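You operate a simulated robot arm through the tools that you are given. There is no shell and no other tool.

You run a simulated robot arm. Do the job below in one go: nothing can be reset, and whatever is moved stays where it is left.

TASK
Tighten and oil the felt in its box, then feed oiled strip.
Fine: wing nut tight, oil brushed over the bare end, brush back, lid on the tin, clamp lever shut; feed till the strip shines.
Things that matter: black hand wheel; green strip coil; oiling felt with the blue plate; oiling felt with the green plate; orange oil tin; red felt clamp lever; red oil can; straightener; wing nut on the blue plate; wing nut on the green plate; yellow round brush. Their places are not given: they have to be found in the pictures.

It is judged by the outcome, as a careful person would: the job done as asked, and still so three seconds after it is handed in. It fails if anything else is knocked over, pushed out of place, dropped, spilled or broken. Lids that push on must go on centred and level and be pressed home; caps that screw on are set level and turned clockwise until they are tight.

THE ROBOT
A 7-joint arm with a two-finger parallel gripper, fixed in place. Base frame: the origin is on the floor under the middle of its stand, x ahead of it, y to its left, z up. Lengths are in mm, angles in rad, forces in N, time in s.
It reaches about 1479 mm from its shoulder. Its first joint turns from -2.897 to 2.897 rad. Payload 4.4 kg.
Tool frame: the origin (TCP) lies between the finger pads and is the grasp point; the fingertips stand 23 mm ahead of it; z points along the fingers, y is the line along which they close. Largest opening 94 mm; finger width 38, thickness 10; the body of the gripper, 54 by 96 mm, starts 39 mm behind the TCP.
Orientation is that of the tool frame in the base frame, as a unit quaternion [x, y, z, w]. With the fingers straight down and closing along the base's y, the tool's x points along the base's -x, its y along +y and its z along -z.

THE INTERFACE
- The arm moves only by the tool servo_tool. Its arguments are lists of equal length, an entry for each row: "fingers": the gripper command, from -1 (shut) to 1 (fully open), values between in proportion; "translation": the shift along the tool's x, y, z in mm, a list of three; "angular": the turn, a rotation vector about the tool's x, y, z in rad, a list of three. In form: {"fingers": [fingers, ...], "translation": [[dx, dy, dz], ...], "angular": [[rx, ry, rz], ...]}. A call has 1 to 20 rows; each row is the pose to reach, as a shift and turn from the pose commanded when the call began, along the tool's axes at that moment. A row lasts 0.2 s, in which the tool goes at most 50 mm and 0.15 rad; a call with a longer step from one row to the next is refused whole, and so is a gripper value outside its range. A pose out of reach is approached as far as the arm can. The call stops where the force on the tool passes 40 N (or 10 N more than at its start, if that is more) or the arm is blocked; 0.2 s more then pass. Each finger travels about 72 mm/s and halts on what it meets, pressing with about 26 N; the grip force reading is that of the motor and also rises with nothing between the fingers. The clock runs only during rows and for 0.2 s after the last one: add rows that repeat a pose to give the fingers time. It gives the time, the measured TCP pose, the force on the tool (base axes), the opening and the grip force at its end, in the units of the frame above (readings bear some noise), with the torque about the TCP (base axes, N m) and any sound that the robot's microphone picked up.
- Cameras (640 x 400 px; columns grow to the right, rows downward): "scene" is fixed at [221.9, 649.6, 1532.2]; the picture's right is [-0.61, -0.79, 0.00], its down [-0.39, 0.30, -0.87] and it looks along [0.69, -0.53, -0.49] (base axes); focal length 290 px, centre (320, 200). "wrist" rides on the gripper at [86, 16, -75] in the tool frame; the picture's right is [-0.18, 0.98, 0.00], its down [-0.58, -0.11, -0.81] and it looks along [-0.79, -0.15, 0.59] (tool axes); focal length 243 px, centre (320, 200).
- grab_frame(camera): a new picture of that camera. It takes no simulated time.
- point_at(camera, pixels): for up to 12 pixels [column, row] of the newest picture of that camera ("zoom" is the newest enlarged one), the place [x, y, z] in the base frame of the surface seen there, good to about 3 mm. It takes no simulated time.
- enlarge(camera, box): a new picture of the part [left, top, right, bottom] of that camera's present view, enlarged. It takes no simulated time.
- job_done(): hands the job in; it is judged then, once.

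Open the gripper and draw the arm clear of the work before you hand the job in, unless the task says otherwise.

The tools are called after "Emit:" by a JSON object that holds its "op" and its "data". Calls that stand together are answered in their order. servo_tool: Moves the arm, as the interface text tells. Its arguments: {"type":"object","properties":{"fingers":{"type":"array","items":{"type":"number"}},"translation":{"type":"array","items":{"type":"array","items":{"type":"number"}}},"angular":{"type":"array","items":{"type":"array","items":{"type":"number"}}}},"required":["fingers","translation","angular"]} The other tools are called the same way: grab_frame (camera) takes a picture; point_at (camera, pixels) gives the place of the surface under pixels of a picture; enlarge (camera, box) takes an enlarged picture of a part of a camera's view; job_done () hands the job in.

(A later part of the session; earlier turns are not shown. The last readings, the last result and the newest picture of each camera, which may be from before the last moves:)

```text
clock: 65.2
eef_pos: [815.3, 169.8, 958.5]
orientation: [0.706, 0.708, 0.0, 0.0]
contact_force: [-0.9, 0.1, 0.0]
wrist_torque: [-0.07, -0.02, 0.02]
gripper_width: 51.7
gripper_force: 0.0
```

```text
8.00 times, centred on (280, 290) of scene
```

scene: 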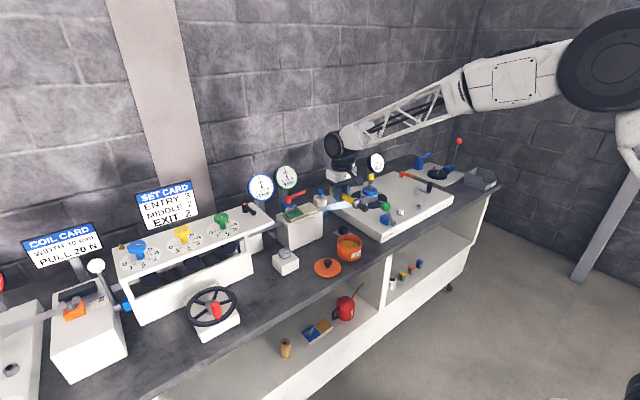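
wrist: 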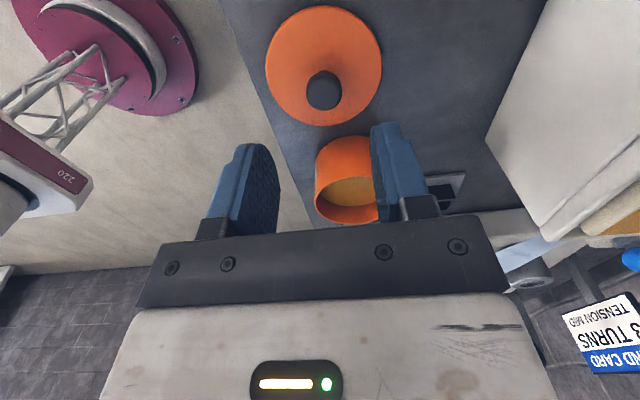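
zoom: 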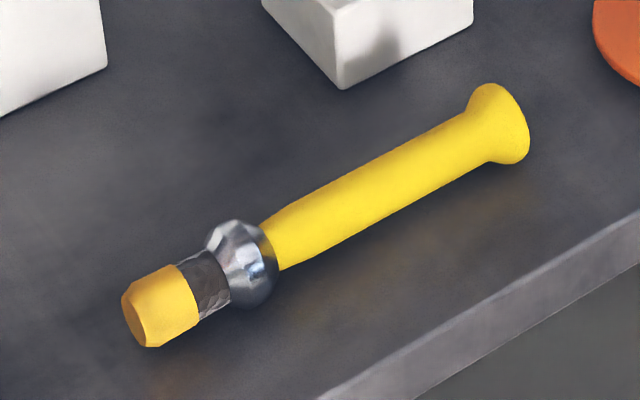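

The lid is at wrist (323,65) with its knob at (323,90). I measure the knob and lid edges.

Emit:
{"op": "point_at", "data": {"camera": "wrist", "pixels": [[323, 88], [308, 90], [339, 90], [323, 74], [323, 105], [268, 62], [379, 62], [322, 9], [322, 122], [300, 110], [350, 110], [320, 40]]}}

Emit:
{"op": "enlarge", "data": {"camera": "wrist", "box": [256, 0, 390, 130]}}

```text
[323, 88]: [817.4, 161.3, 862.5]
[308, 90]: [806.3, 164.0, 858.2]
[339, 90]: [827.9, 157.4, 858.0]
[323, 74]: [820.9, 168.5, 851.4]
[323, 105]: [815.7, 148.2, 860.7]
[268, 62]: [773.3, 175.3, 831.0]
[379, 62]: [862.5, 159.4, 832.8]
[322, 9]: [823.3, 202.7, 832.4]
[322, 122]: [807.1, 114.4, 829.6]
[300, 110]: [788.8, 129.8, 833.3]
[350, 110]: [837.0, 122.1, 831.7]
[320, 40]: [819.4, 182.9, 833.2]
```

```text
3.08 times, centred on (323, 65) of wrist
```

zoom: 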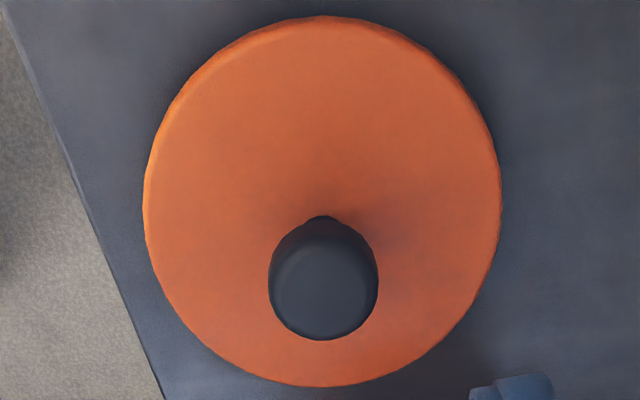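

I sample the lid rim all round in this zoom to fit its centre.

Emit:
{"op": "point_at", "data": {"camera": "zoom", "pixels": [[150, 205], [494, 205], [321, 23], [321, 380], [188, 95], [452, 95], [188, 308], [455, 308], [240, 45], [400, 42], [235, 352], [408, 352]]}}

Emit:
{"op": "point_at", "data": {"camera": "zoom", "pixels": [[274, 280], [373, 280], [322, 225], [322, 335], [322, 280], [290, 245], [355, 245], [290, 320], [355, 320], [310, 290], [335, 290], [322, 300]]}}

```text
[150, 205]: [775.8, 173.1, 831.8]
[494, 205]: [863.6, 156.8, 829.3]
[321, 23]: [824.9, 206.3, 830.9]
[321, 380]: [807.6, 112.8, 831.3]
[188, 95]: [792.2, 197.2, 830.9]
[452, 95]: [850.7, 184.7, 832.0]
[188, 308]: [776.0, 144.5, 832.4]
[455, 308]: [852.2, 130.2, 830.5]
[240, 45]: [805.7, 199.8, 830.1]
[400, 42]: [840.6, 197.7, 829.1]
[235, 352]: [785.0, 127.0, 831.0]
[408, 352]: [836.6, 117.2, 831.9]
```

```text
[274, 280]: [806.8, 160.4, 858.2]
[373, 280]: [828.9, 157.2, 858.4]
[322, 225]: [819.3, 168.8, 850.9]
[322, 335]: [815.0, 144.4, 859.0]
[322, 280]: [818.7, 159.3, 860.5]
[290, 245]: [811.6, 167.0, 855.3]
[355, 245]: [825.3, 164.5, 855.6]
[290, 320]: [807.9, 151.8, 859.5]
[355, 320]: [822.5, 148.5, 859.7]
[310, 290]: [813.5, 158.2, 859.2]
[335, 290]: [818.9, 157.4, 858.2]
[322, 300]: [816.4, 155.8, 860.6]
```

Lid centre fits to about (817.3,158), radius 45, knob radius 11 at the same centre. I descend over the knob to TCP (817,158,858), fingertips 4 mm above the lid.

Emit:
{"op": "servo_tool", "data": {"fingers": [0.1, 0.1, 0.1, 0.1, 0.1], "translation": [[-11.8, 1.9, 30], [-11.8, 1.9, 65], [-11.8, 1.9, 90], [-11.8, 1.9, 100], [-11.8, 1.9, 100]], "angular": [[0, 0, 0], [0, 0, 0], [0, 0, 0], [0, 0, 0], [0, 0, 0]]}}

Emit:
{"op": "grab_frame", "data": {"camera": "wrist"}}

Emit:
{"op": "enlarge", "data": {"camera": "scene", "box": [280, 235, 376, 295]}}

```text
clock: 66.4
eef_pos: [818.8, 158.6, 857.3]
orientation: [0.707, 0.707, -0.001, -0.001]
contact_force: [-0.1, -0.4, 0.1]
wrist_torque: [-0.01, 0.03, -0.01]
gripper_width: 51.7
gripper_force: 0.1
```

```text
taken
```

wrist: 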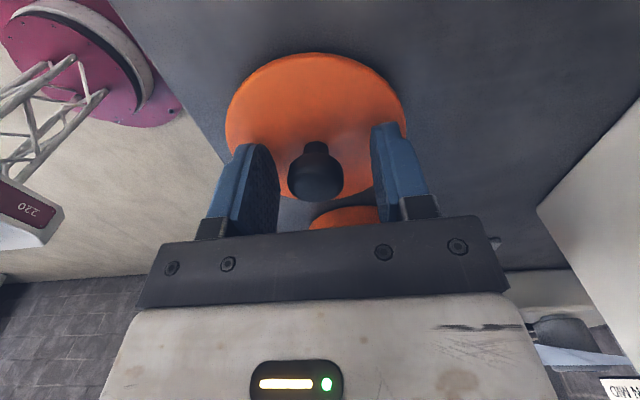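

```text
6.67 times, centred on (328, 265) of scene
```

zoom: 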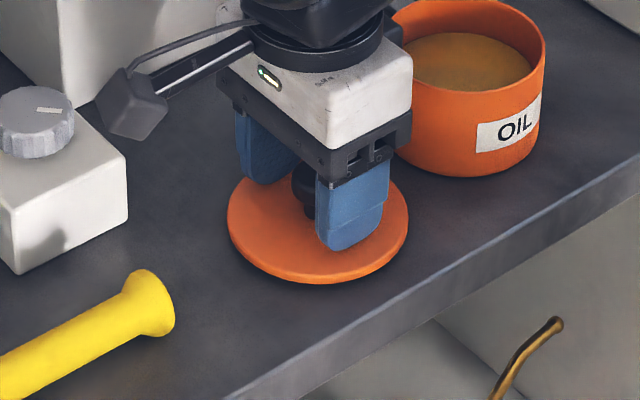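

The knob is between the fingers, about 2 mm off toward −x (wrist column 315). I correct by 2 mm and close on it.

Emit:
{"op": "servo_tool", "data": {"fingers": [0.1, -0.4, -1, -1, -1, -1], "translation": [[0, -2, 0], [0, -2, 0], [0, -2, 0], [0, -2, 0], [0, -2, 0], [0, -2, 0]], "angular": [[0, 0, 0], [0, 0, 0], [0, 0, 0], [0, 0, 0], [0, 0, 0], [0, 0, 0]]}}

Emit:
{"op": "grab_frame", "data": {"camera": "wrist"}}

```text
clock: 67.8
eef_pos: [815.4, 157.2, 856.3]
orientation: [0.707, 0.707, 0.002, 0.0]
contact_force: [0.3, -0.1, -0.3]
wrist_torque: [-0.01, -0.03, -0.01]
gripper_width: 26.6
gripper_force: 26.1
```

```text
taken
```

wrist: 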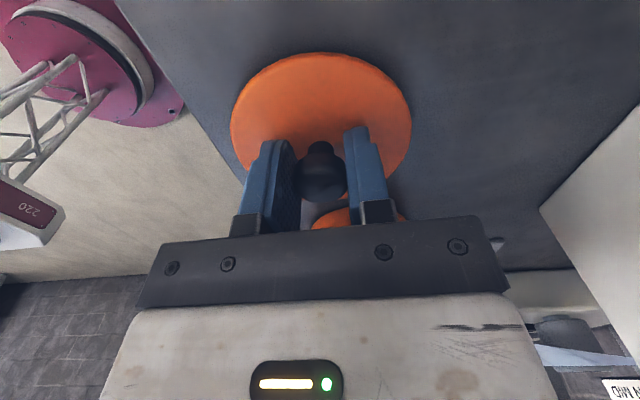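

The knob is gripped (26.6 mm). I lift straight up 100 mm and check that the lid hangs level.

Emit:
{"op": "servo_tool", "data": {"fingers": [-1, -1, -1, -1, -1], "translation": [[0, 0, -15], [0, 0, -45], [0, 0, -75], [0, 0, -100], [0, 0, -100]], "angular": [[0, 0, 0], [0, 0, 0], [0, 0, 0], [0, 0, 0], [0, 0, 0]]}}

Emit:
{"op": "enlarge", "data": {"camera": "scene", "box": [280, 215, 376, 275]}}

Emit:
{"op": "grab_frame", "data": {"camera": "wrist"}}

```text
clock: 69.0
eef_pos: [816.2, 159.6, 957.0]
orientation: [0.706, 0.708, 0.0, 0.001]
contact_force: [-0.1, 0.3, -0.4]
wrist_torque: [0.02, -0.01, 0.0]
gripper_width: 26.3
gripper_force: 25.7
```

```text
6.67 times, centred on (328, 245) of scene
```

zoom: 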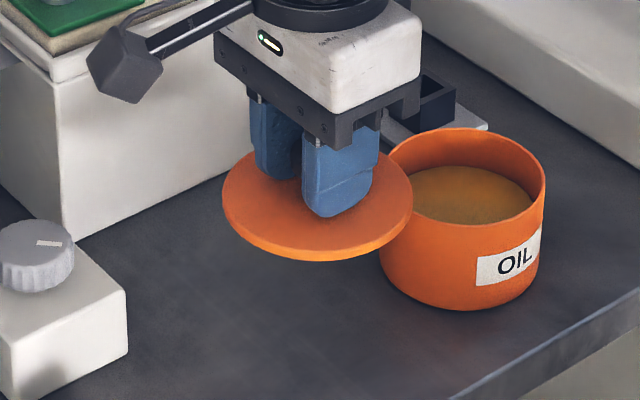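

```text
taken
```

wrist: 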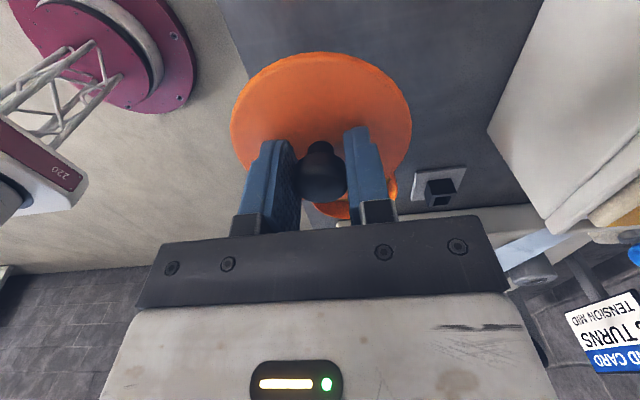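

The lid hangs level. I zoom on the tin to fit its rim centre.

Emit:
{"op": "enlarge", "data": {"camera": "scene", "box": [332, 230, 368, 264]}}

```text
11.76 times, centred on (350, 247) of scene
```

zoom: 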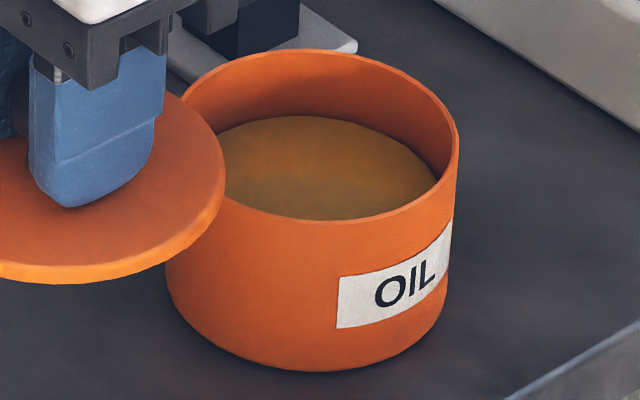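

I sample the tin's rim: outer wall just under the edge at the front, and the edge at the back.

Emit:
{"op": "point_at", "data": {"camera": "zoom", "pixels": [[456, 150], [447, 185], [420, 207], [380, 222], [340, 227], [300, 224], [262, 214], [235, 203], [440, 115], [400, 76], [310, 53], [215, 71]]}}

Emit:
{"op": "point_at", "data": {"camera": "zoom", "pixels": [[453, 155], [435, 199], [400, 216], [360, 226], [320, 227], [280, 221], [248, 209], [425, 95], [375, 65], [345, 57], [260, 57], [190, 92]]}}

```text
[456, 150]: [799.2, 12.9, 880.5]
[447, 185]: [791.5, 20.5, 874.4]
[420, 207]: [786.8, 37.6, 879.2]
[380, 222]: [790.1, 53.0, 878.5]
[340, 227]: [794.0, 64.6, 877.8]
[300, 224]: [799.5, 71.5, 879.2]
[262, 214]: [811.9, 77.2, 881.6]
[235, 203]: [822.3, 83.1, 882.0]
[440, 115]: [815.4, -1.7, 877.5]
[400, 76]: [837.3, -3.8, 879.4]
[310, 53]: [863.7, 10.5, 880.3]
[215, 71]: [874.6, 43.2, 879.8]
```

```text
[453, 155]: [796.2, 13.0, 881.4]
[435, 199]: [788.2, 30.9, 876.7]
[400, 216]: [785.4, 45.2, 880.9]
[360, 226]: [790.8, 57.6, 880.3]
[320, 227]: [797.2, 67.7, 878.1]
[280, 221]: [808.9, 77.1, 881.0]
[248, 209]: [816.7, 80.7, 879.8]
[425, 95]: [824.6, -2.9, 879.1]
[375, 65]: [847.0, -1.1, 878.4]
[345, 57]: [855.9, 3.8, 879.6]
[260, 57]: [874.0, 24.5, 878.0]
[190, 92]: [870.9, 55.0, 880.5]
```

The tin's rim fits a circle at (831,39.5), z≈880, radius 43.5. I carry the lid over it: +15 in x, −119 in y, staying 40 mm above the rim.

Emit:
{"op": "servo_tool", "data": {"fingers": [-1, -1, -1, -1, -1, -1, -1], "translation": [[-20, 2.5, 0], [-40, 5, 0], [-60, 7.5, 0], [-80, 10, 0], [-100, 12.5, 0], [-119, 15, 0], [-119, 15, 0]], "angular": [[0, 0, 0], [0, 0, 0], [0, 0, 0], [0, 0, 0], [0, 0, 0], [0, 0, 0], [0, 0, 0]]}}

Emit:
{"op": "enlarge", "data": {"camera": "scene", "box": [322, 214, 378, 249]}}

Emit:
{"op": "grab_frame", "data": {"camera": "wrist"}}

```text
clock: 70.6
eef_pos: [831.5, 39.5, 958.4]
orientation: [0.706, 0.708, 0.0, 0.0]
contact_force: [-0.4, 0.3, -1.0]
wrist_torque: [-0.01, -0.02, -0.01]
gripper_width: 26.2
gripper_force: 26.1
```

```text
11.43 times, centred on (350, 232) of scene
```

zoom: 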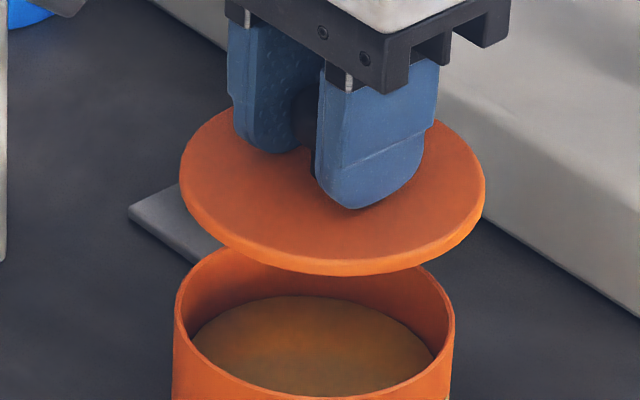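

```text
taken
```

wrist: 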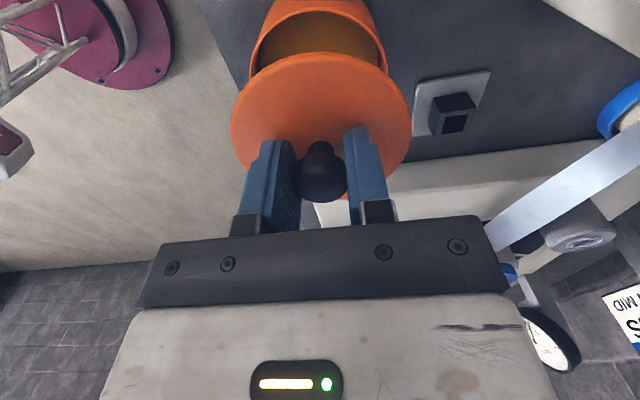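

I sample the lid's edge from the same scene camera to compare its centre with the tin's.

Emit:
{"op": "point_at", "data": {"camera": "zoom", "pixels": [[184, 175], [190, 200], [215, 227], [260, 252], [310, 265], [350, 268], [400, 261], [440, 243], [470, 215], [481, 188], [475, 158], [450, 133]]}}

Emit:
{"op": "point_at", "data": {"camera": "zoom", "pixels": [[186, 160], [200, 137], [222, 118], [186, 190], [235, 240], [285, 259], [330, 267], [375, 266], [420, 252], [457, 230], [477, 202], [463, 143]]}}

```text
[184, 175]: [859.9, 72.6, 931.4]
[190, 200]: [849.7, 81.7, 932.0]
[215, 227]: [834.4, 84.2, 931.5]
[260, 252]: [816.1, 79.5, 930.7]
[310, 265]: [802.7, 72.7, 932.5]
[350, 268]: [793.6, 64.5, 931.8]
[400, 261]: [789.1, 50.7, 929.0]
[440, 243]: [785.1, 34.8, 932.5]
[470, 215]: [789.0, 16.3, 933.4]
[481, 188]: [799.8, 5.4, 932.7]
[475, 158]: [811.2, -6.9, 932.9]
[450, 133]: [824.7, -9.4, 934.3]
```

```text
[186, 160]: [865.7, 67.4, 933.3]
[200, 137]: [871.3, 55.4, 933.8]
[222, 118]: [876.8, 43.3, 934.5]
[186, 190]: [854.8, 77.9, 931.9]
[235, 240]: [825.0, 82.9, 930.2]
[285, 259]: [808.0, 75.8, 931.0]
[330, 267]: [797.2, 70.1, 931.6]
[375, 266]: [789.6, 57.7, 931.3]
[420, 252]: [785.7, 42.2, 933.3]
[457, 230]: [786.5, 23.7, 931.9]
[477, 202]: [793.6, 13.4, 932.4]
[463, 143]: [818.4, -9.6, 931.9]
```

Lid centre fits at about (831,37.2) versus tin (831,39.5): I shift +2 mm in y and lower to about 5 mm above the rim for a close comparison.

Emit:
{"op": "servo_tool", "data": {"fingers": [-1, -1, -1, -1, -1], "translation": [[2, 0, 10], [2, 0, 20], [2, 0, 30], [2, 0, 36], [2, 0, 36]], "angular": [[0, 0, 0], [0, 0, 0], [0, 0, 0], [0, 0, 0], [0, 0, 0]]}}

Emit:
{"op": "enlarge", "data": {"camera": "scene", "box": [322, 224, 378, 259]}}

Emit:
{"op": "grab_frame", "data": {"camera": "wrist"}}

```text
clock: 71.8
eef_pos: [829.2, 40.1, 921.5]
orientation: [0.707, 0.707, 0.0, 0.0]
contact_force: [0.0, -0.3, -0.9]
wrist_torque: [-0.02, 0.0, 0.01]
gripper_width: 26.5
gripper_force: 26.1
```

```text
11.43 times, centred on (350, 242) of scene
```

zoom: 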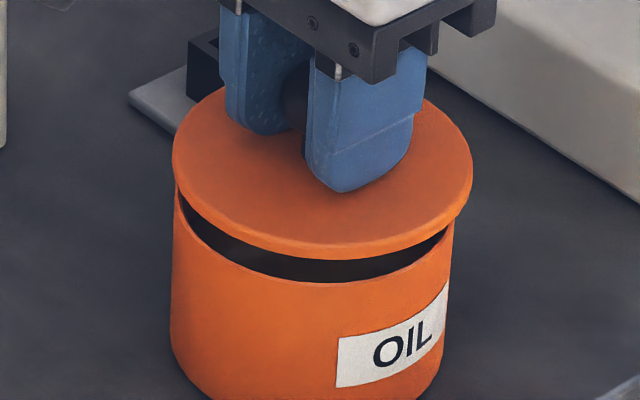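

```text
taken
```

wrist: 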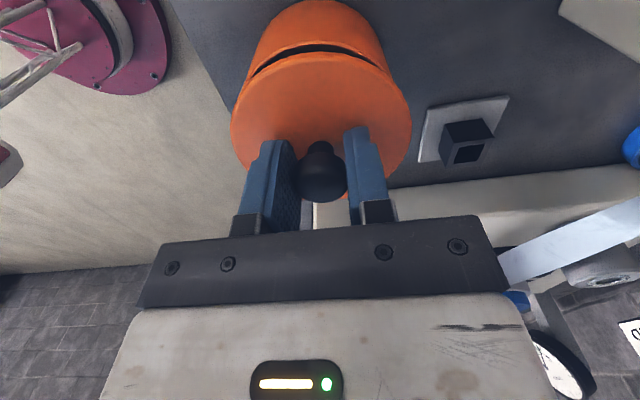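

From the scene picture the lid is about 2 mm to the picture's right of the tin. I zoom the wrist view to check the other direction.

Emit:
{"op": "enlarge", "data": {"camera": "wrist", "box": [216, 0, 426, 130]}}

```text
3.05 times, centred on (321, 65) of wrist
```

zoom: 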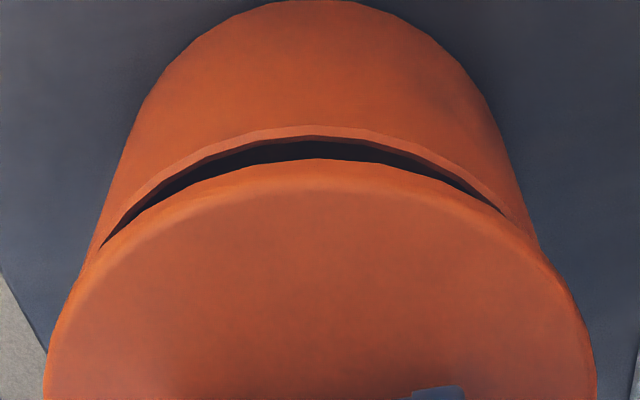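

I measure the tin rim arc and the lid edge arc as seen by the wrist camera on the +y side.

Emit:
{"op": "point_at", "data": {"camera": "zoom", "pixels": [[315, 129], [260, 137], [205, 160], [160, 188], [370, 134], [425, 157], [470, 186], [130, 215], [500, 205], [230, 148], [400, 145], [340, 130]]}}

Emit:
{"op": "point_at", "data": {"camera": "zoom", "pixels": [[315, 166], [260, 172], [205, 192], [160, 218], [370, 172], [425, 193], [470, 220], [110, 265], [520, 260], [60, 340], [575, 320], [340, 167]]}}

```text
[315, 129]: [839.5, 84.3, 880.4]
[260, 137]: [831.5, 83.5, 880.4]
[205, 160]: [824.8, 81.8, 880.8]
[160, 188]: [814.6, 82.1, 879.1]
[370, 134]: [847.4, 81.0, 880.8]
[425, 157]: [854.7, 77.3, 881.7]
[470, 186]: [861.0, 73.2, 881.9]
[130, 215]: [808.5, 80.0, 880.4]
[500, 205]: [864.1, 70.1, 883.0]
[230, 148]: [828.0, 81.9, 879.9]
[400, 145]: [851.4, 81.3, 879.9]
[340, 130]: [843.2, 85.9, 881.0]
```

```text
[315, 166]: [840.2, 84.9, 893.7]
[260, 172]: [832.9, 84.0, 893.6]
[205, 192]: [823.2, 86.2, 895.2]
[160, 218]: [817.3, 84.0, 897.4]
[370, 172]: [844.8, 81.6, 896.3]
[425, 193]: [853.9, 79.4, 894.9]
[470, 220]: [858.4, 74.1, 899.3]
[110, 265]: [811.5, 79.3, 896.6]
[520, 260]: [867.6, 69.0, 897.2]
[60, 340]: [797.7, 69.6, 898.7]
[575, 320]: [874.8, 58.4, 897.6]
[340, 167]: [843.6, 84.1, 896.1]
```

Both views agree the lid is about 2 mm toward −y of the tin's centre and right in x. I shift +2 mm in y and recheck the edges.

Emit:
{"op": "servo_tool", "data": {"fingers": [-1, -1, -1], "translation": [[1, 0, 0], [2.1, 0, 0], [2.1, 0, 0]], "angular": [[0, 0, 0], [0, 0, 0], [0, 0, 0]]}}

Emit:
{"op": "enlarge", "data": {"camera": "scene", "box": [322, 224, 378, 259]}}

Emit:
{"op": "enlarge", "data": {"camera": "wrist", "box": [216, 0, 426, 130]}}

```text
clock: 72.6
eef_pos: [830.1, 42.2, 922.8]
orientation: [0.706, 0.708, -0.001, -0.001]
contact_force: [0.6, 0.4, -0.6]
wrist_torque: [-0.01, 0.02, 0.04]
gripper_width: 26.2
gripper_force: 25.7
```

```text
11.43 times, centred on (350, 242) of scene
```

zoom: 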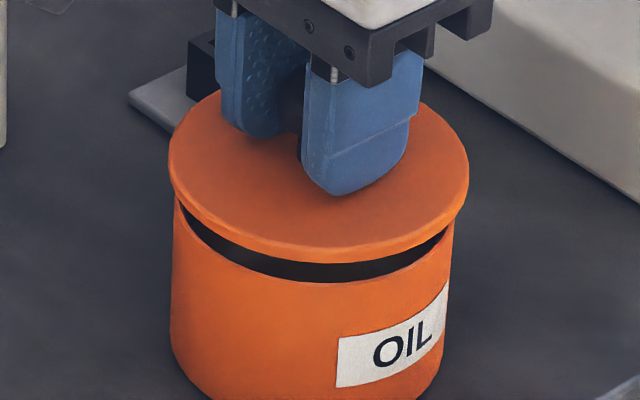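

```text
3.05 times, centred on (321, 65) of wrist
```

zoom: 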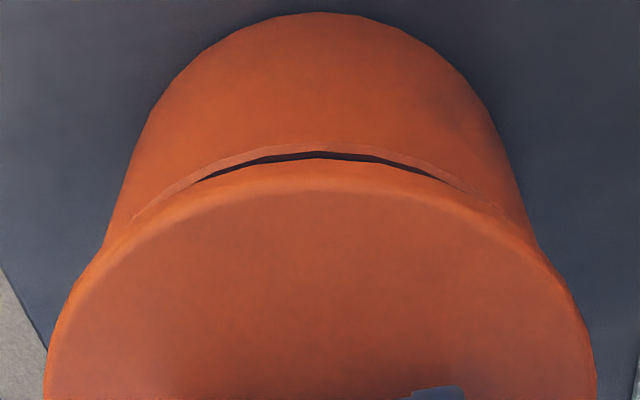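

The gap is now even left–right; small remaining offset about 1 mm toward −y. I shift +1 mm in y, −0.4 in x and lower in 1 mm steps from 5 mm above, watching the force.

Emit:
{"op": "servo_tool", "data": {"fingers": [-1, -1, -1, -1, -1, -1, -1], "translation": [[1, -0.4, 0], [1, -0.4, 1], [1, -0.4, 2], [1, -0.4, 3], [1, -0.4, 4], [1, -0.4, 5], [1, -0.4, 5]], "angular": [[0, 0, 0], [0, 0, 0], [0, 0, 0], [0, 0, 0], [0, 0, 0], [0, 0, 0], [0, 0, 0]]}}

Emit:
{"op": "enlarge", "data": {"camera": "scene", "box": [322, 224, 378, 259]}}

Emit:
{"op": "enlarge", "data": {"camera": "wrist", "box": [216, 0, 426, 130]}}

```text
clock: 74.2
eef_pos: [829.4, 42.8, 917.0]
orientation: [0.706, 0.708, 0.0, 0.0]
contact_force: [0.9, -0.1, -0.8]
wrist_torque: [0.0, 0.0, -0.01]
gripper_width: 26.3
gripper_force: 25.9
```

```text
11.43 times, centred on (350, 242) of scene
```

zoom: 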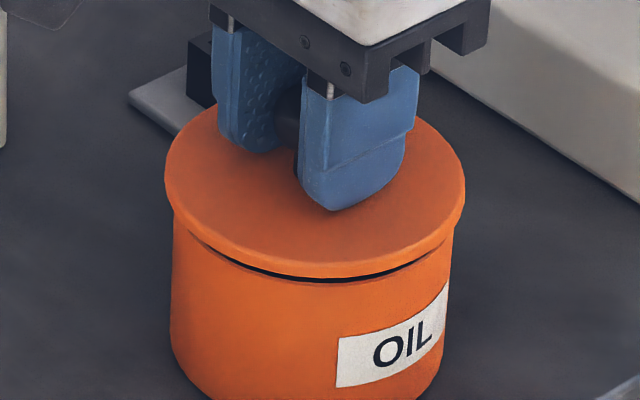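

```text
3.05 times, centred on (321, 65) of wrist
```

zoom: 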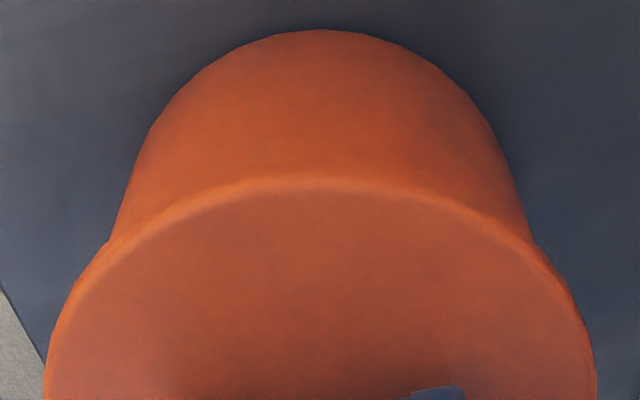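

No contact yet, and both views now show the lid centred. I continue down in 1 mm steps.

Emit:
{"op": "servo_tool", "data": {"fingers": [-1, -1, -1, -1, -1, -1], "translation": [[0, 0, 1], [0, 0, 2], [0, 0, 3], [0, 0, 4], [0, 0, 5], [0, 0, 5]], "angular": [[0, 0, 0], [0, 0, 0], [0, 0, 0], [0, 0, 0], [0, 0, 0], [0, 0, 0]]}}

Emit:
{"op": "enlarge", "data": {"camera": "scene", "box": [322, 224, 378, 259]}}

```text
clock: 75.6
eef_pos: [829.6, 44.8, 911.6]
orientation: [0.707, 0.707, -0.001, 0.0]
contact_force: [1.2, -0.5, -0.2]
wrist_torque: [0.04, 0.01, 0.01]
gripper_width: 26.3
gripper_force: 25.5
```

```text
11.43 times, centred on (350, 242) of scene
```

zoom: 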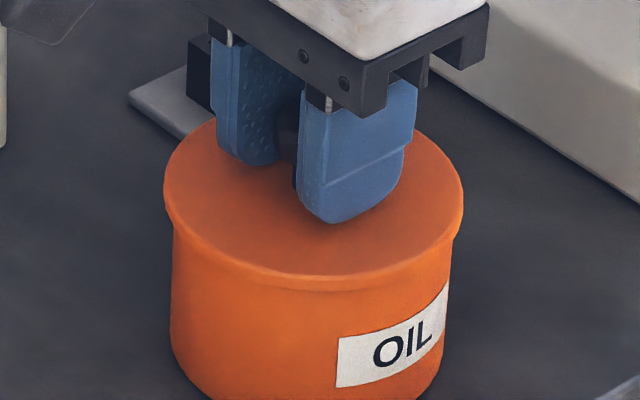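

The lid skirt is slipping over the rim with no force. I go on down 1 mm at a time until it seats.

Emit:
{"op": "servo_tool", "data": {"fingers": [-1, -1, -1, -1, -1], "translation": [[0, 0, 1], [0, 0, 2], [0, 0, 3], [0, 0, 4], [0, 0, 4]], "angular": [[0, 0, 0], [0, 0, 0], [0, 0, 0], [0, 0, 0], [0, 0, 0]]}}

Emit:
{"op": "enlarge", "data": {"camera": "scene", "box": [322, 224, 378, 259]}}

```text
clock: 76.8
eef_pos: [831.1, 43.2, 909.8]
orientation: [0.707, 0.707, 0.002, 0.001]
contact_force: [-1.6, 0.4, 4.0]
wrist_torque: [0.08, -0.03, 0.02]
gripper_width: 26.3
gripper_force: 25.6
heard: snap
stopped in row 5: the force on the tool passed its limit at 41 N (the readings are from after the stop); the commanded pose is now the measured one
```

```text
11.43 times, centred on (350, 242) of scene
```

zoom: 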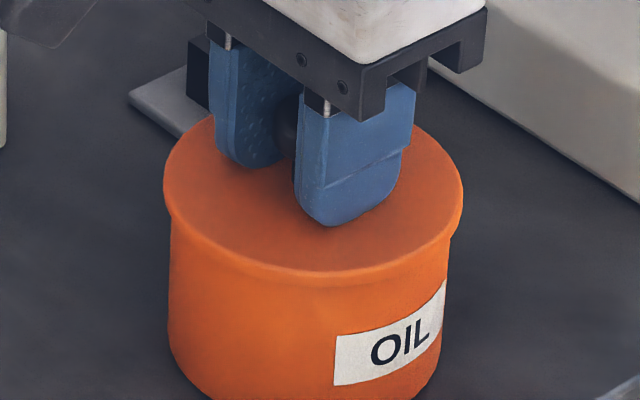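

A "snap" was heard: the lid is pressed home. I open the fingers and lift straight off.

Emit:
{"op": "servo_tool", "data": {"fingers": [-0.5, 0, 0.1, 0.1, 0.1, 0.1, 0.1], "translation": [[0, 0, 0], [0, 0, 0], [0, 0, 0], [0, 0, -20], [0, 0, -60], [0, 0, -105], [0, 0, -105]], "angular": [[0, 0, 0], [0, 0, 0], [0, 0, 0], [0, 0, 0], [0, 0, 0], [0, 0, 0], [0, 0, 0]]}}

Emit:
{"op": "enlarge", "data": {"camera": "scene", "box": [314, 224, 378, 264]}}

Emit:
{"op": "grab_frame", "data": {"camera": "wrist"}}

```text
clock: 78.4
eef_pos: [829.4, 42.1, 1017.2]
orientation: [0.706, 0.708, 0.0, 0.0]
contact_force: [-0.4, 0.5, -0.2]
wrist_torque: [0.01, 0.03, -0.01]
gripper_width: 51.7
gripper_force: 0.1
```

```text
10.00 times, centred on (346, 244) of scene
```

zoom: 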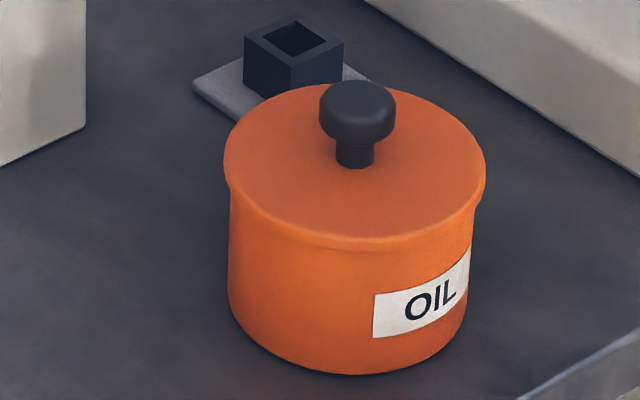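

```text
taken
```

wrist: 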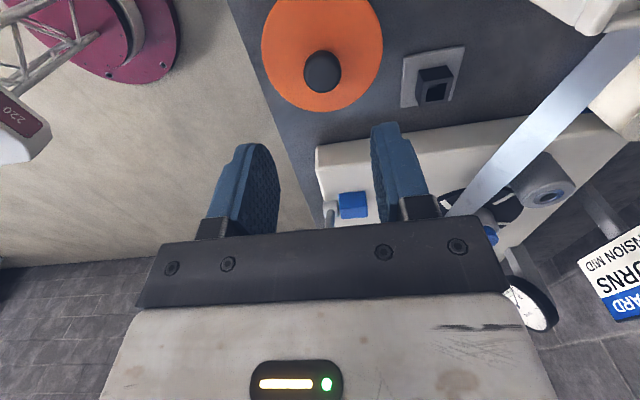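

The lid is on, level and centred. Next the red lever: with fingers shut I go to a pose before it, yawing back to nominal, at about (1000,60,1095).

Emit:
{"op": "servo_tool", "data": {"fingers": [-1, -1, -1, -1, -1, -1, -1, -1, -1, -1, -1, -1, -1], "translation": [[0, 0, -20], [2, 10, -40], [4, 25, -60], [6, 40, -78], [8, 55, -78], [10, 70, -78], [12, 88, -78], [14, 106, -78], [15, 124, -78], [16, 142, -78], [17, 160, -78], [18, 171, -78], [18, 171, -78]], "angular": [[0, 0, -0.13], [0, 0, -0.26], [0, 0, -0.39], [0, 0, -0.52], [0, 0, -0.65], [0, 0, -0.78], [0, 0, -0.91], [0, 0, -1.04], [0, 0, -1.17], [0, 0, -1.3], [0, 0, -1.43], [0, 0, -1.571], [0, 0, -1.571]]}}

Emit:
{"op": "enlarge", "data": {"camera": "scene", "box": [255, 180, 335, 230]}}

```text
clock: 81.2
eef_pos: [1002.0, 62.1, 1092.2]
orientation: [0.0, 1.0, 0.0, 0.002]
contact_force: [0.7, 0.5, -0.2]
wrist_torque: [-0.01, 0.02, 0.0]
gripper_width: 0.0
gripper_force: 26.0
```

```text
8.00 times, centred on (295, 205) of scene
```

zoom: 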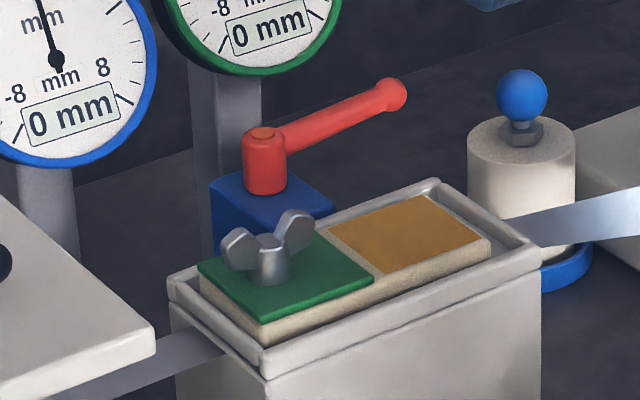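

I re-measure the lever (hub (263,133), ball (390,95)), gauge edges and the nut in this zoom.

Emit:
{"op": "point_at", "data": {"camera": "zoom", "pixels": [[263, 132], [263, 165], [300, 130], [340, 113], [370, 102], [392, 96], [400, 100], [228, 250], [300, 225], [268, 242], [255, 65], [330, 20]]}}

Emit:
{"op": "point_at", "data": {"camera": "zoom", "pixels": [[338, 10], [180, 20], [225, 120], [240, 180], [155, 60], [215, 185], [330, 205], [372, 280], [325, 232], [490, 240], [200, 290], [435, 185]]}}

```text
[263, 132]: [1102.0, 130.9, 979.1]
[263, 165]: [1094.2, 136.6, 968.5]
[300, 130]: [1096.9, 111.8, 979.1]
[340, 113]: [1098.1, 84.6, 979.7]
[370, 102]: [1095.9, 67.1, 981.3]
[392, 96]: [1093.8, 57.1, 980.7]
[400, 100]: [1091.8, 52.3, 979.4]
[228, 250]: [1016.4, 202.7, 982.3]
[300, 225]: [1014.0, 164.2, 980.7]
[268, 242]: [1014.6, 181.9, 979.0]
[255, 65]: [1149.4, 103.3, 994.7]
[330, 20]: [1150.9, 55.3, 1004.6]
```

```text
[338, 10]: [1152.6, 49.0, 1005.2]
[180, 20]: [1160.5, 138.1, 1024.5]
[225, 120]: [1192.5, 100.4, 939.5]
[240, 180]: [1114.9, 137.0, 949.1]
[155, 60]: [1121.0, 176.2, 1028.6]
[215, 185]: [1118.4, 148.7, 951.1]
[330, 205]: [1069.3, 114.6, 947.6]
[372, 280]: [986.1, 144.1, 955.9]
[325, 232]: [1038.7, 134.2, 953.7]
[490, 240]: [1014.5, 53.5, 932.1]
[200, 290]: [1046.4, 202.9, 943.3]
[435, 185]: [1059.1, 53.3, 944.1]
```

The green gauge's lower edge is near (1150,100,995), so I prefer gripping the handle with the closing line along x. I first test the yaw of −1.49 rad here in free space.

Emit:
{"op": "servo_tool", "data": {"fingers": [-0.3, -0.3, -0.3, -0.3, -0.3, -0.3, -0.3, -0.3, -0.3, -0.3, -0.3, -0.3], "translation": [[0, 0, 0], [0, 0, 0], [0, 0, 0], [0, 0, 0], [0, 0, 0], [0, 0, 0], [0, 0, 0], [0, 0, 0], [0, 0, 0], [0, 0, 0], [0, 0, 0], [0, 0, 0]], "angular": [[0, 0, -0.13], [0, 0, -0.26], [0, 0, -0.39], [0, 0, -0.52], [0, 0, -0.65], [0, 0, -0.78], [0, 0, -0.91], [0, 0, -1.04], [0, 0, -1.17], [0, 0, -1.3], [0, 0, -1.43], [0, 0, -1.494]]}}

Emit:
{"op": "grab_frame", "data": {"camera": "wrist"}}

Emit:
{"op": "enlarge", "data": {"camera": "scene", "box": [240, 150, 368, 230]}}

```text
clock: 83.8
eef_pos: [1001.0, 60.7, 1093.1]
orientation: [-0.68, 0.733, -0.001, 0.001]
contact_force: [0.2, 0.3, 0.3]
wrist_torque: [0.03, 0.02, -0.02]
gripper_width: 33.0
gripper_force: 0.1
```

```text
taken
```

wrist: 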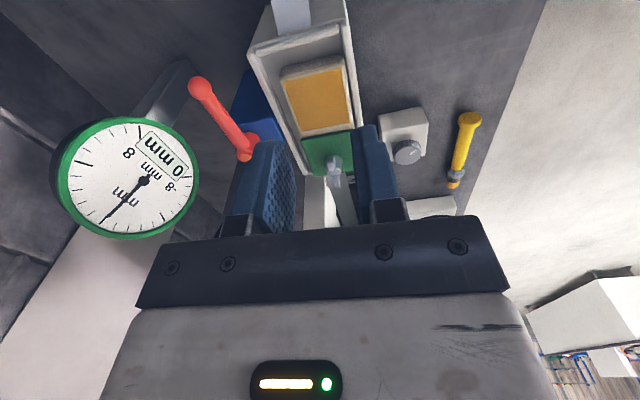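

```text
5.00 times, centred on (304, 190) of scene
```

zoom: 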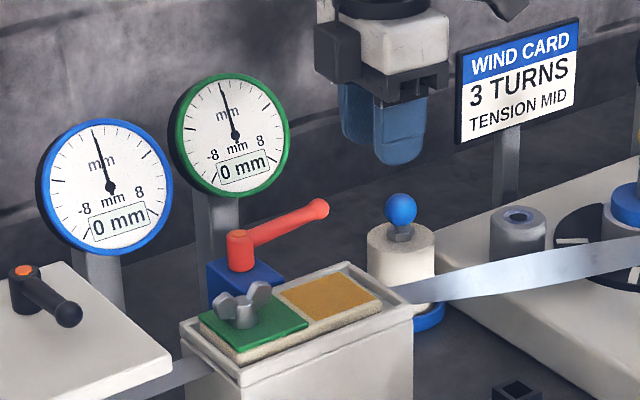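

The yaw is reachable. I move over the handle at (1094,70) keeping height, then descend to TCP z≈1030 for a look.

Emit:
{"op": "servo_tool", "data": {"fingers": [-0.3, -0.3, -0.3, -0.3, -0.3, -0.3], "translation": [[-5, -30, 0], [-10, -60, 0], [-16, -92.2, 0], [-16, -92.2, 30], [-16, -92.2, 60], [-16, -92.2, 60]], "angular": [[0, 0, 0], [0, 0, 0], [0, 0, 0], [0, 0, 0], [0, 0, 0], [0, 0, 0]]}}

Emit:
{"op": "grab_frame", "data": {"camera": "wrist"}}

Emit:
{"op": "enlarge", "data": {"camera": "scene", "box": [255, 160, 351, 220]}}

```text
clock: 85.2
eef_pos: [1096.1, 71.5, 1032.3]
orientation: [-0.68, 0.733, 0.0, 0.0]
contact_force: [-0.6, -0.8, 0.0]
wrist_torque: [-0.01, 0.0, 0.05]
gripper_width: 32.8
gripper_force: 0.1
```

```text
taken
```

wrist: 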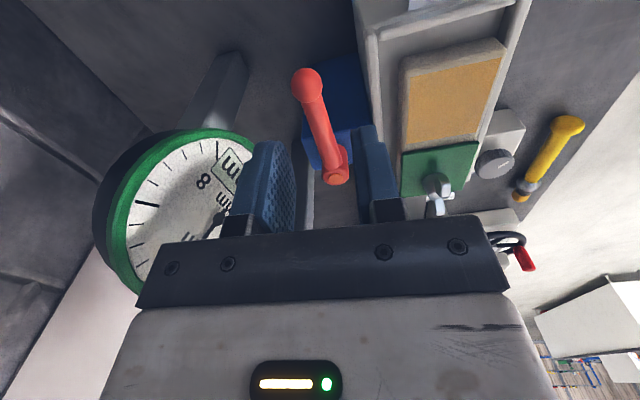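

```text
6.67 times, centred on (303, 190) of scene
```

zoom: 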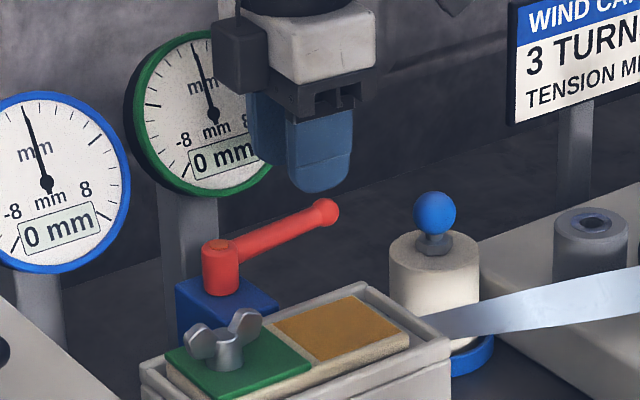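

The handle lies between the fingers. I descend 47 mm to TCP z≈985 and close on it.

Emit:
{"op": "servo_tool", "data": {"fingers": [-0.3, -0.3, -0.3, -1, -1, -1], "translation": [[0, 0, 20], [0, 0, 40], [0, 0, 47], [0, 0, 47], [0, 0, 47], [0, 0, 47]], "angular": [[0, 0, 0], [0, 0, 0], [0, 0, 0], [0, 0, 0], [0, 0, 0], [0, 0, 0]]}}

Emit:
{"op": "grab_frame", "data": {"camera": "wrist"}}

Emit:
{"op": "enlarge", "data": {"camera": "scene", "box": [255, 160, 351, 220]}}

```text
clock: 86.6
eef_pos: [1095.3, 72.0, 986.5]
orientation: [-0.68, 0.733, 0.0, 0.001]
contact_force: [-13.4, 0.1, -3.6]
wrist_torque: [0.01, 0.21, 0.73]
gripper_width: 15.3
gripper_force: 45.0
```

```text
taken
```

wrist: 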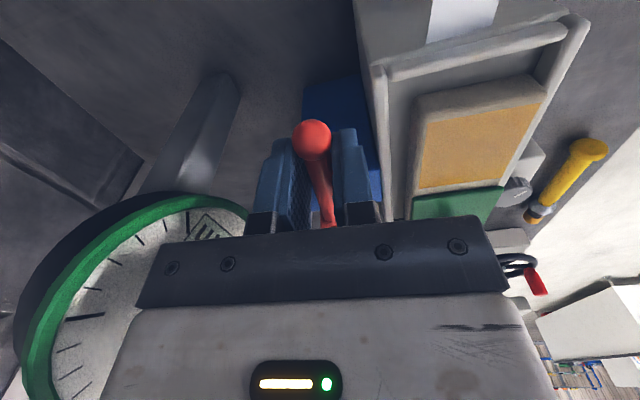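

```text
6.67 times, centred on (303, 190) of scene
```

zoom: 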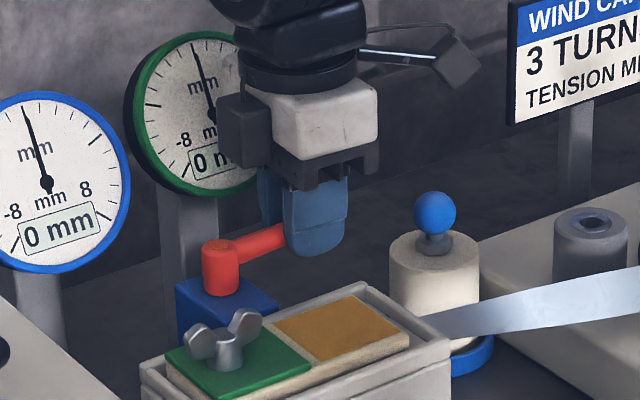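

The handle is held (15.3 mm); the reaction shows it resists toward +x, so it should swing toward −x over the felt. I follow the arc clockwise about the hub by 0.4 rad and check.

Emit:
{"op": "servo_tool", "data": {"fingers": [-1, -1, -1, -1, -1], "translation": [[-0.3, 5.95, 0], [-1.2, 11.8, 0], [-2.7, 17.6, 0], [-4.7, 23.2, 0], [-4.7, 23.2, 0]], "angular": [[0, 0, 0.1], [0, 0, 0.2], [0, 0, 0.3], [0, 0, 0.4], [0, 0, 0.4]]}}

Emit:
{"op": "enlarge", "data": {"camera": "scene", "box": [255, 160, 351, 220]}}

```text
clock: 87.8
eef_pos: [1073.2, 77.1, 986.6]
orientation: [-0.52, 0.854, -0.001, 0.001]
contact_force: [11.9, 12.5, -0.6]
wrist_torque: [0.43, -0.33, -0.29]
gripper_width: 15.6
gripper_force: 45.0
```

```text
6.67 times, centred on (303, 190) of scene
```

zoom: 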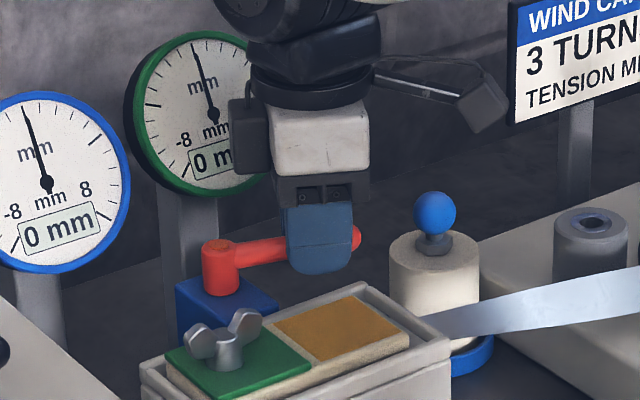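

The lever follows. I continue the arc another 0.6 rad, with 1 mm inward correction for the radial pull.

Emit:
{"op": "servo_tool", "data": {"fingers": [-1, -1, -1, -1, -1, -1, -1], "translation": [[-1.3, 6, 0], [-2.2, 12, 0], [-3.7, 17.8, 0], [-5.8, 23.4, 0], [-8.4, 28.9, 0], [-11.5, 34, 0], [-11.5, 34, 0]], "angular": [[0, 0, 0.1], [0, 0, 0.2], [0, 0, 0.3], [0, 0, 0.4], [0, 0, 0.5], [0, 0, 0.6], [0, 0, 0.6]]}}

Emit:
{"op": "enlarge", "data": {"camera": "scene", "box": [255, 160, 351, 220]}}

```text
clock: 88.8
eef_pos: [1056.0, 92.0, 986.3]
orientation: [-0.349, 0.937, -0.001, 0.002]
contact_force: [14.0, 4.0, -3.6]
wrist_torque: [-0.23, 0.06, -0.38]
gripper_width: 15.4
gripper_force: 45.6
stopped in row 5: the force on the tool passed its limit at 41 N (the readings are from after the stop); the commanded pose is now the measured one
```

```text
6.67 times, centred on (303, 190) of scene
```

zoom: 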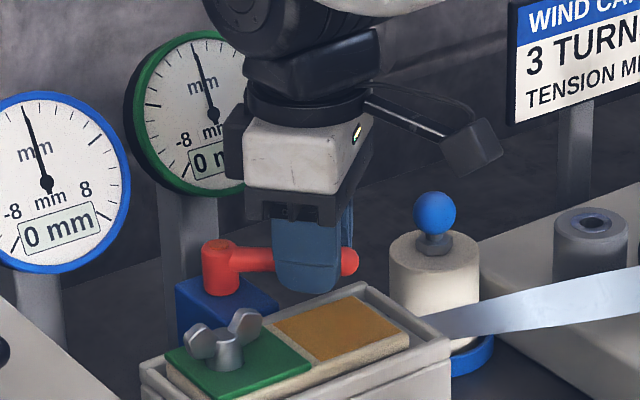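

The force limit stopped it at about 43° of swing. I look at where the lever is: hub at zoom (220,250), ball (350,262).

Emit:
{"op": "point_at", "data": {"camera": "zoom", "pixels": [[350, 258], [352, 268], [219, 244], [235, 262], [255, 258], [268, 258], [219, 275]]}}

Emit:
{"op": "grab_frame", "data": {"camera": "wrist"}}

```text
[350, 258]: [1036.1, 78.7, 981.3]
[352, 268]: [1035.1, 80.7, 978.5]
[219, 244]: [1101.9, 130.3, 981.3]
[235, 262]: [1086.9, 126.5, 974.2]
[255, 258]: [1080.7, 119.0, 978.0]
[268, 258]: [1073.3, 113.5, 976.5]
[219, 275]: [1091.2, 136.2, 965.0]
```

```text
taken
```

wrist: 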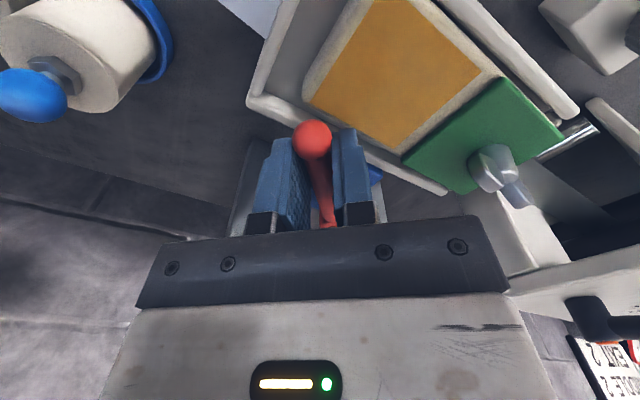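

The lever stands at about 220°, 46° from its start. I relax 1 mm inward and try another 0.2 rad with the corrected radius 58 mm to see whether it is at its stop.

Emit:
{"op": "servo_tool", "data": {"fingers": [-1, -1, -1, -1], "translation": [[-0.7, 0, 0], [-0.9, 2.9, 0], [-1.3, 5.8, 0], [-1.3, 5.8, 0]], "angular": [[0, 0, 0], [0, 0, 0.05], [0, 0, 0.1], [0, 0, 0.1]]}}

```text
clock: 89.8
eef_pos: [1051.2, 96.3, 987.8]
orientation: [-0.301, 0.954, -0.001, 0.002]
contact_force: [-21.7, -14.3, 1.5]
wrist_torque: [-0.34, 0.51, 0.02]
gripper_width: 15.4
gripper_force: 44.7
```

The tangential force is nil, only radial stress from a small radius error. I loosen the grip to 20 mm so the fingers merely straddle the handle, then go on pushing along the arc.

Emit:
{"op": "servo_tool", "data": {"fingers": [-0.57, -0.57, -0.57], "translation": [[0, 0, 0], [0, 0, 0], [0, 0, 0]], "angular": [[0, 0, 0], [0, 0, 0], [0, 0, 0]]}}

Emit:
{"op": "grab_frame", "data": {"camera": "wrist"}}

```text
clock: 90.6
eef_pos: [1052.9, 97.2, 987.6]
orientation: [-0.303, 0.953, 0.0, 0.003]
contact_force: [0.5, 0.1, 0.0]
wrist_torque: [0.01, 0.05, 0.01]
gripper_width: 20.3
gripper_force: 0.1
```

```text
taken
```

wrist: 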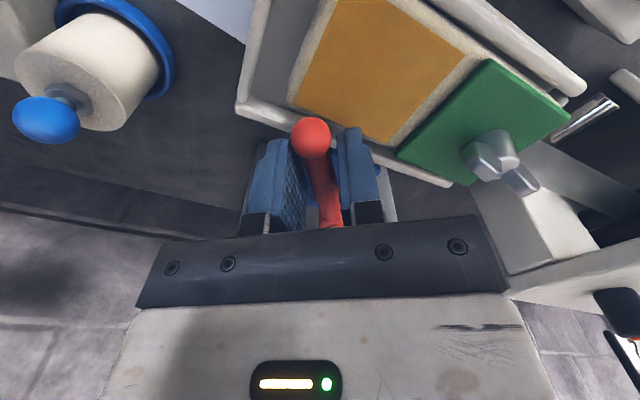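

Stress gone. I push on along the arc another 0.5 rad with the fingers straddling.

Emit:
{"op": "servo_tool", "data": {"fingers": [-0.57, -0.57, -0.57, -0.57, -0.57, -0.57], "translation": [[-0.3, 5.8, 0], [-1.2, 11.5, 0], [-2.6, 17.1, 0], [-4.6, 22.6, 0], [-7.1, 27.8, 0], [-7.1, 27.8, 0]], "angular": [[0, 0, 0.1], [0, 0, 0.2], [0, 0, 0.3], [0, 0, 0.4], [0, 0, 0.5], [0, 0, 0.5]]}}

Emit:
{"op": "enlarge", "data": {"camera": "scene", "box": [255, 160, 351, 220]}}

Emit:
{"op": "grab_frame", "data": {"camera": "wrist"}}

```text
clock: 92.0
eef_pos: [1043.0, 123.6, 987.3]
orientation: [-0.056, 0.998, 0.001, 0.002]
contact_force: [-0.9, -0.1, -0.3]
wrist_torque: [-0.03, -0.03, -0.05]
gripper_width: 20.0
gripper_force: 0.1
```

```text
6.67 times, centred on (303, 190) of scene
```

zoom: 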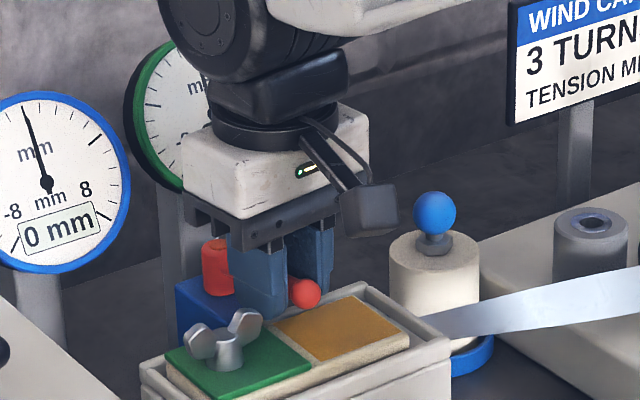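

```text
taken
```

wrist: 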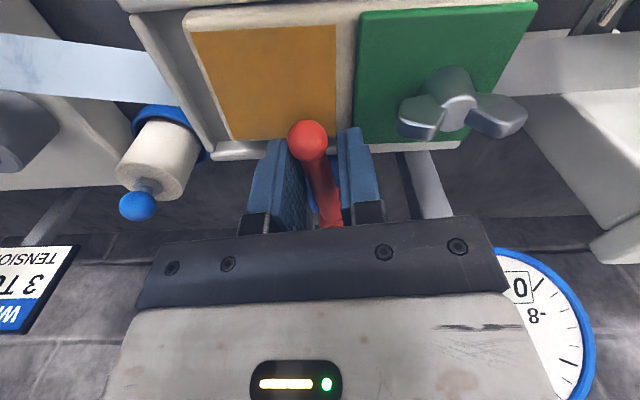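

The lever swings freely toward pointing at the robot (now about 187°). I continue in small steps of 0.05 rad to find its stop or click.

Emit:
{"op": "servo_tool", "data": {"fingers": [-0.57, -0.57, -0.57, -0.57], "translation": [[-0.1, 2.9, 0], [-0.3, 5.8, 0], [-0.7, 8.7, 0], [-0.7, 8.7, 0]], "angular": [[0, 0, 0.05], [0, 0, 0.1], [0, 0, 0.15], [0, 0, 0.15]]}}

Emit:
{"op": "enlarge", "data": {"camera": "scene", "box": [255, 160, 351, 220]}}

Emit:
{"op": "grab_frame", "data": {"camera": "wrist"}}

```text
clock: 93.0
eef_pos: [1041.9, 132.6, 986.5]
orientation: [0.019, 1.0, -0.001, 0.002]
contact_force: [1.2, -3.3, 1.4]
wrist_torque: [-0.07, -0.01, 0.06]
gripper_width: 21.9
gripper_force: 2.0
```

```text
6.67 times, centred on (303, 190) of scene
```

zoom: 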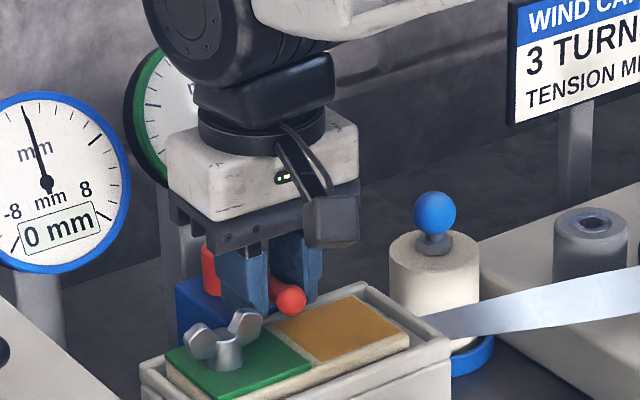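

```text
taken
```

wrist: 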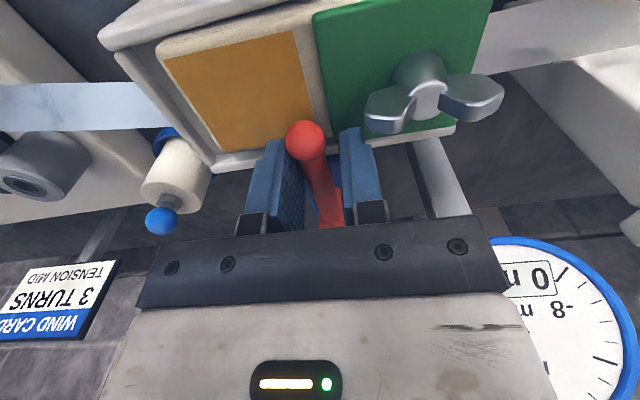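

There is a light resistance now (−3.3 N in y, fingers pried to 21.9 mm): it looks like the stop. I measure the lever's ball and hub.

Emit:
{"op": "point_at", "data": {"camera": "zoom", "pixels": [[290, 295], [292, 303], [208, 255], [275, 285], [205, 280]]}}

Emit:
{"op": "point_at", "data": {"camera": "wrist", "pixels": [[305, 135], [318, 175], [328, 205], [300, 145], [400, 115], [490, 95], [430, 100], [235, 90]]}}

```text
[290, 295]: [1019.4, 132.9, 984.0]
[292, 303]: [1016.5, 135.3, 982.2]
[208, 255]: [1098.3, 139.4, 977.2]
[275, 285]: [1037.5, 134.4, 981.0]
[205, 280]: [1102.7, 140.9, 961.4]
```

```text
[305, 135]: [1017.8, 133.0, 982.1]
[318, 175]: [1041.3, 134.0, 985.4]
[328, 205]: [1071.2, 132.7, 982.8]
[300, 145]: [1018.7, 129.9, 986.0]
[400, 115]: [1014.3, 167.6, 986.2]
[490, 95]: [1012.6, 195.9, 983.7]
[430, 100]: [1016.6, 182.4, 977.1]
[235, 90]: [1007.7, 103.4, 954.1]
```

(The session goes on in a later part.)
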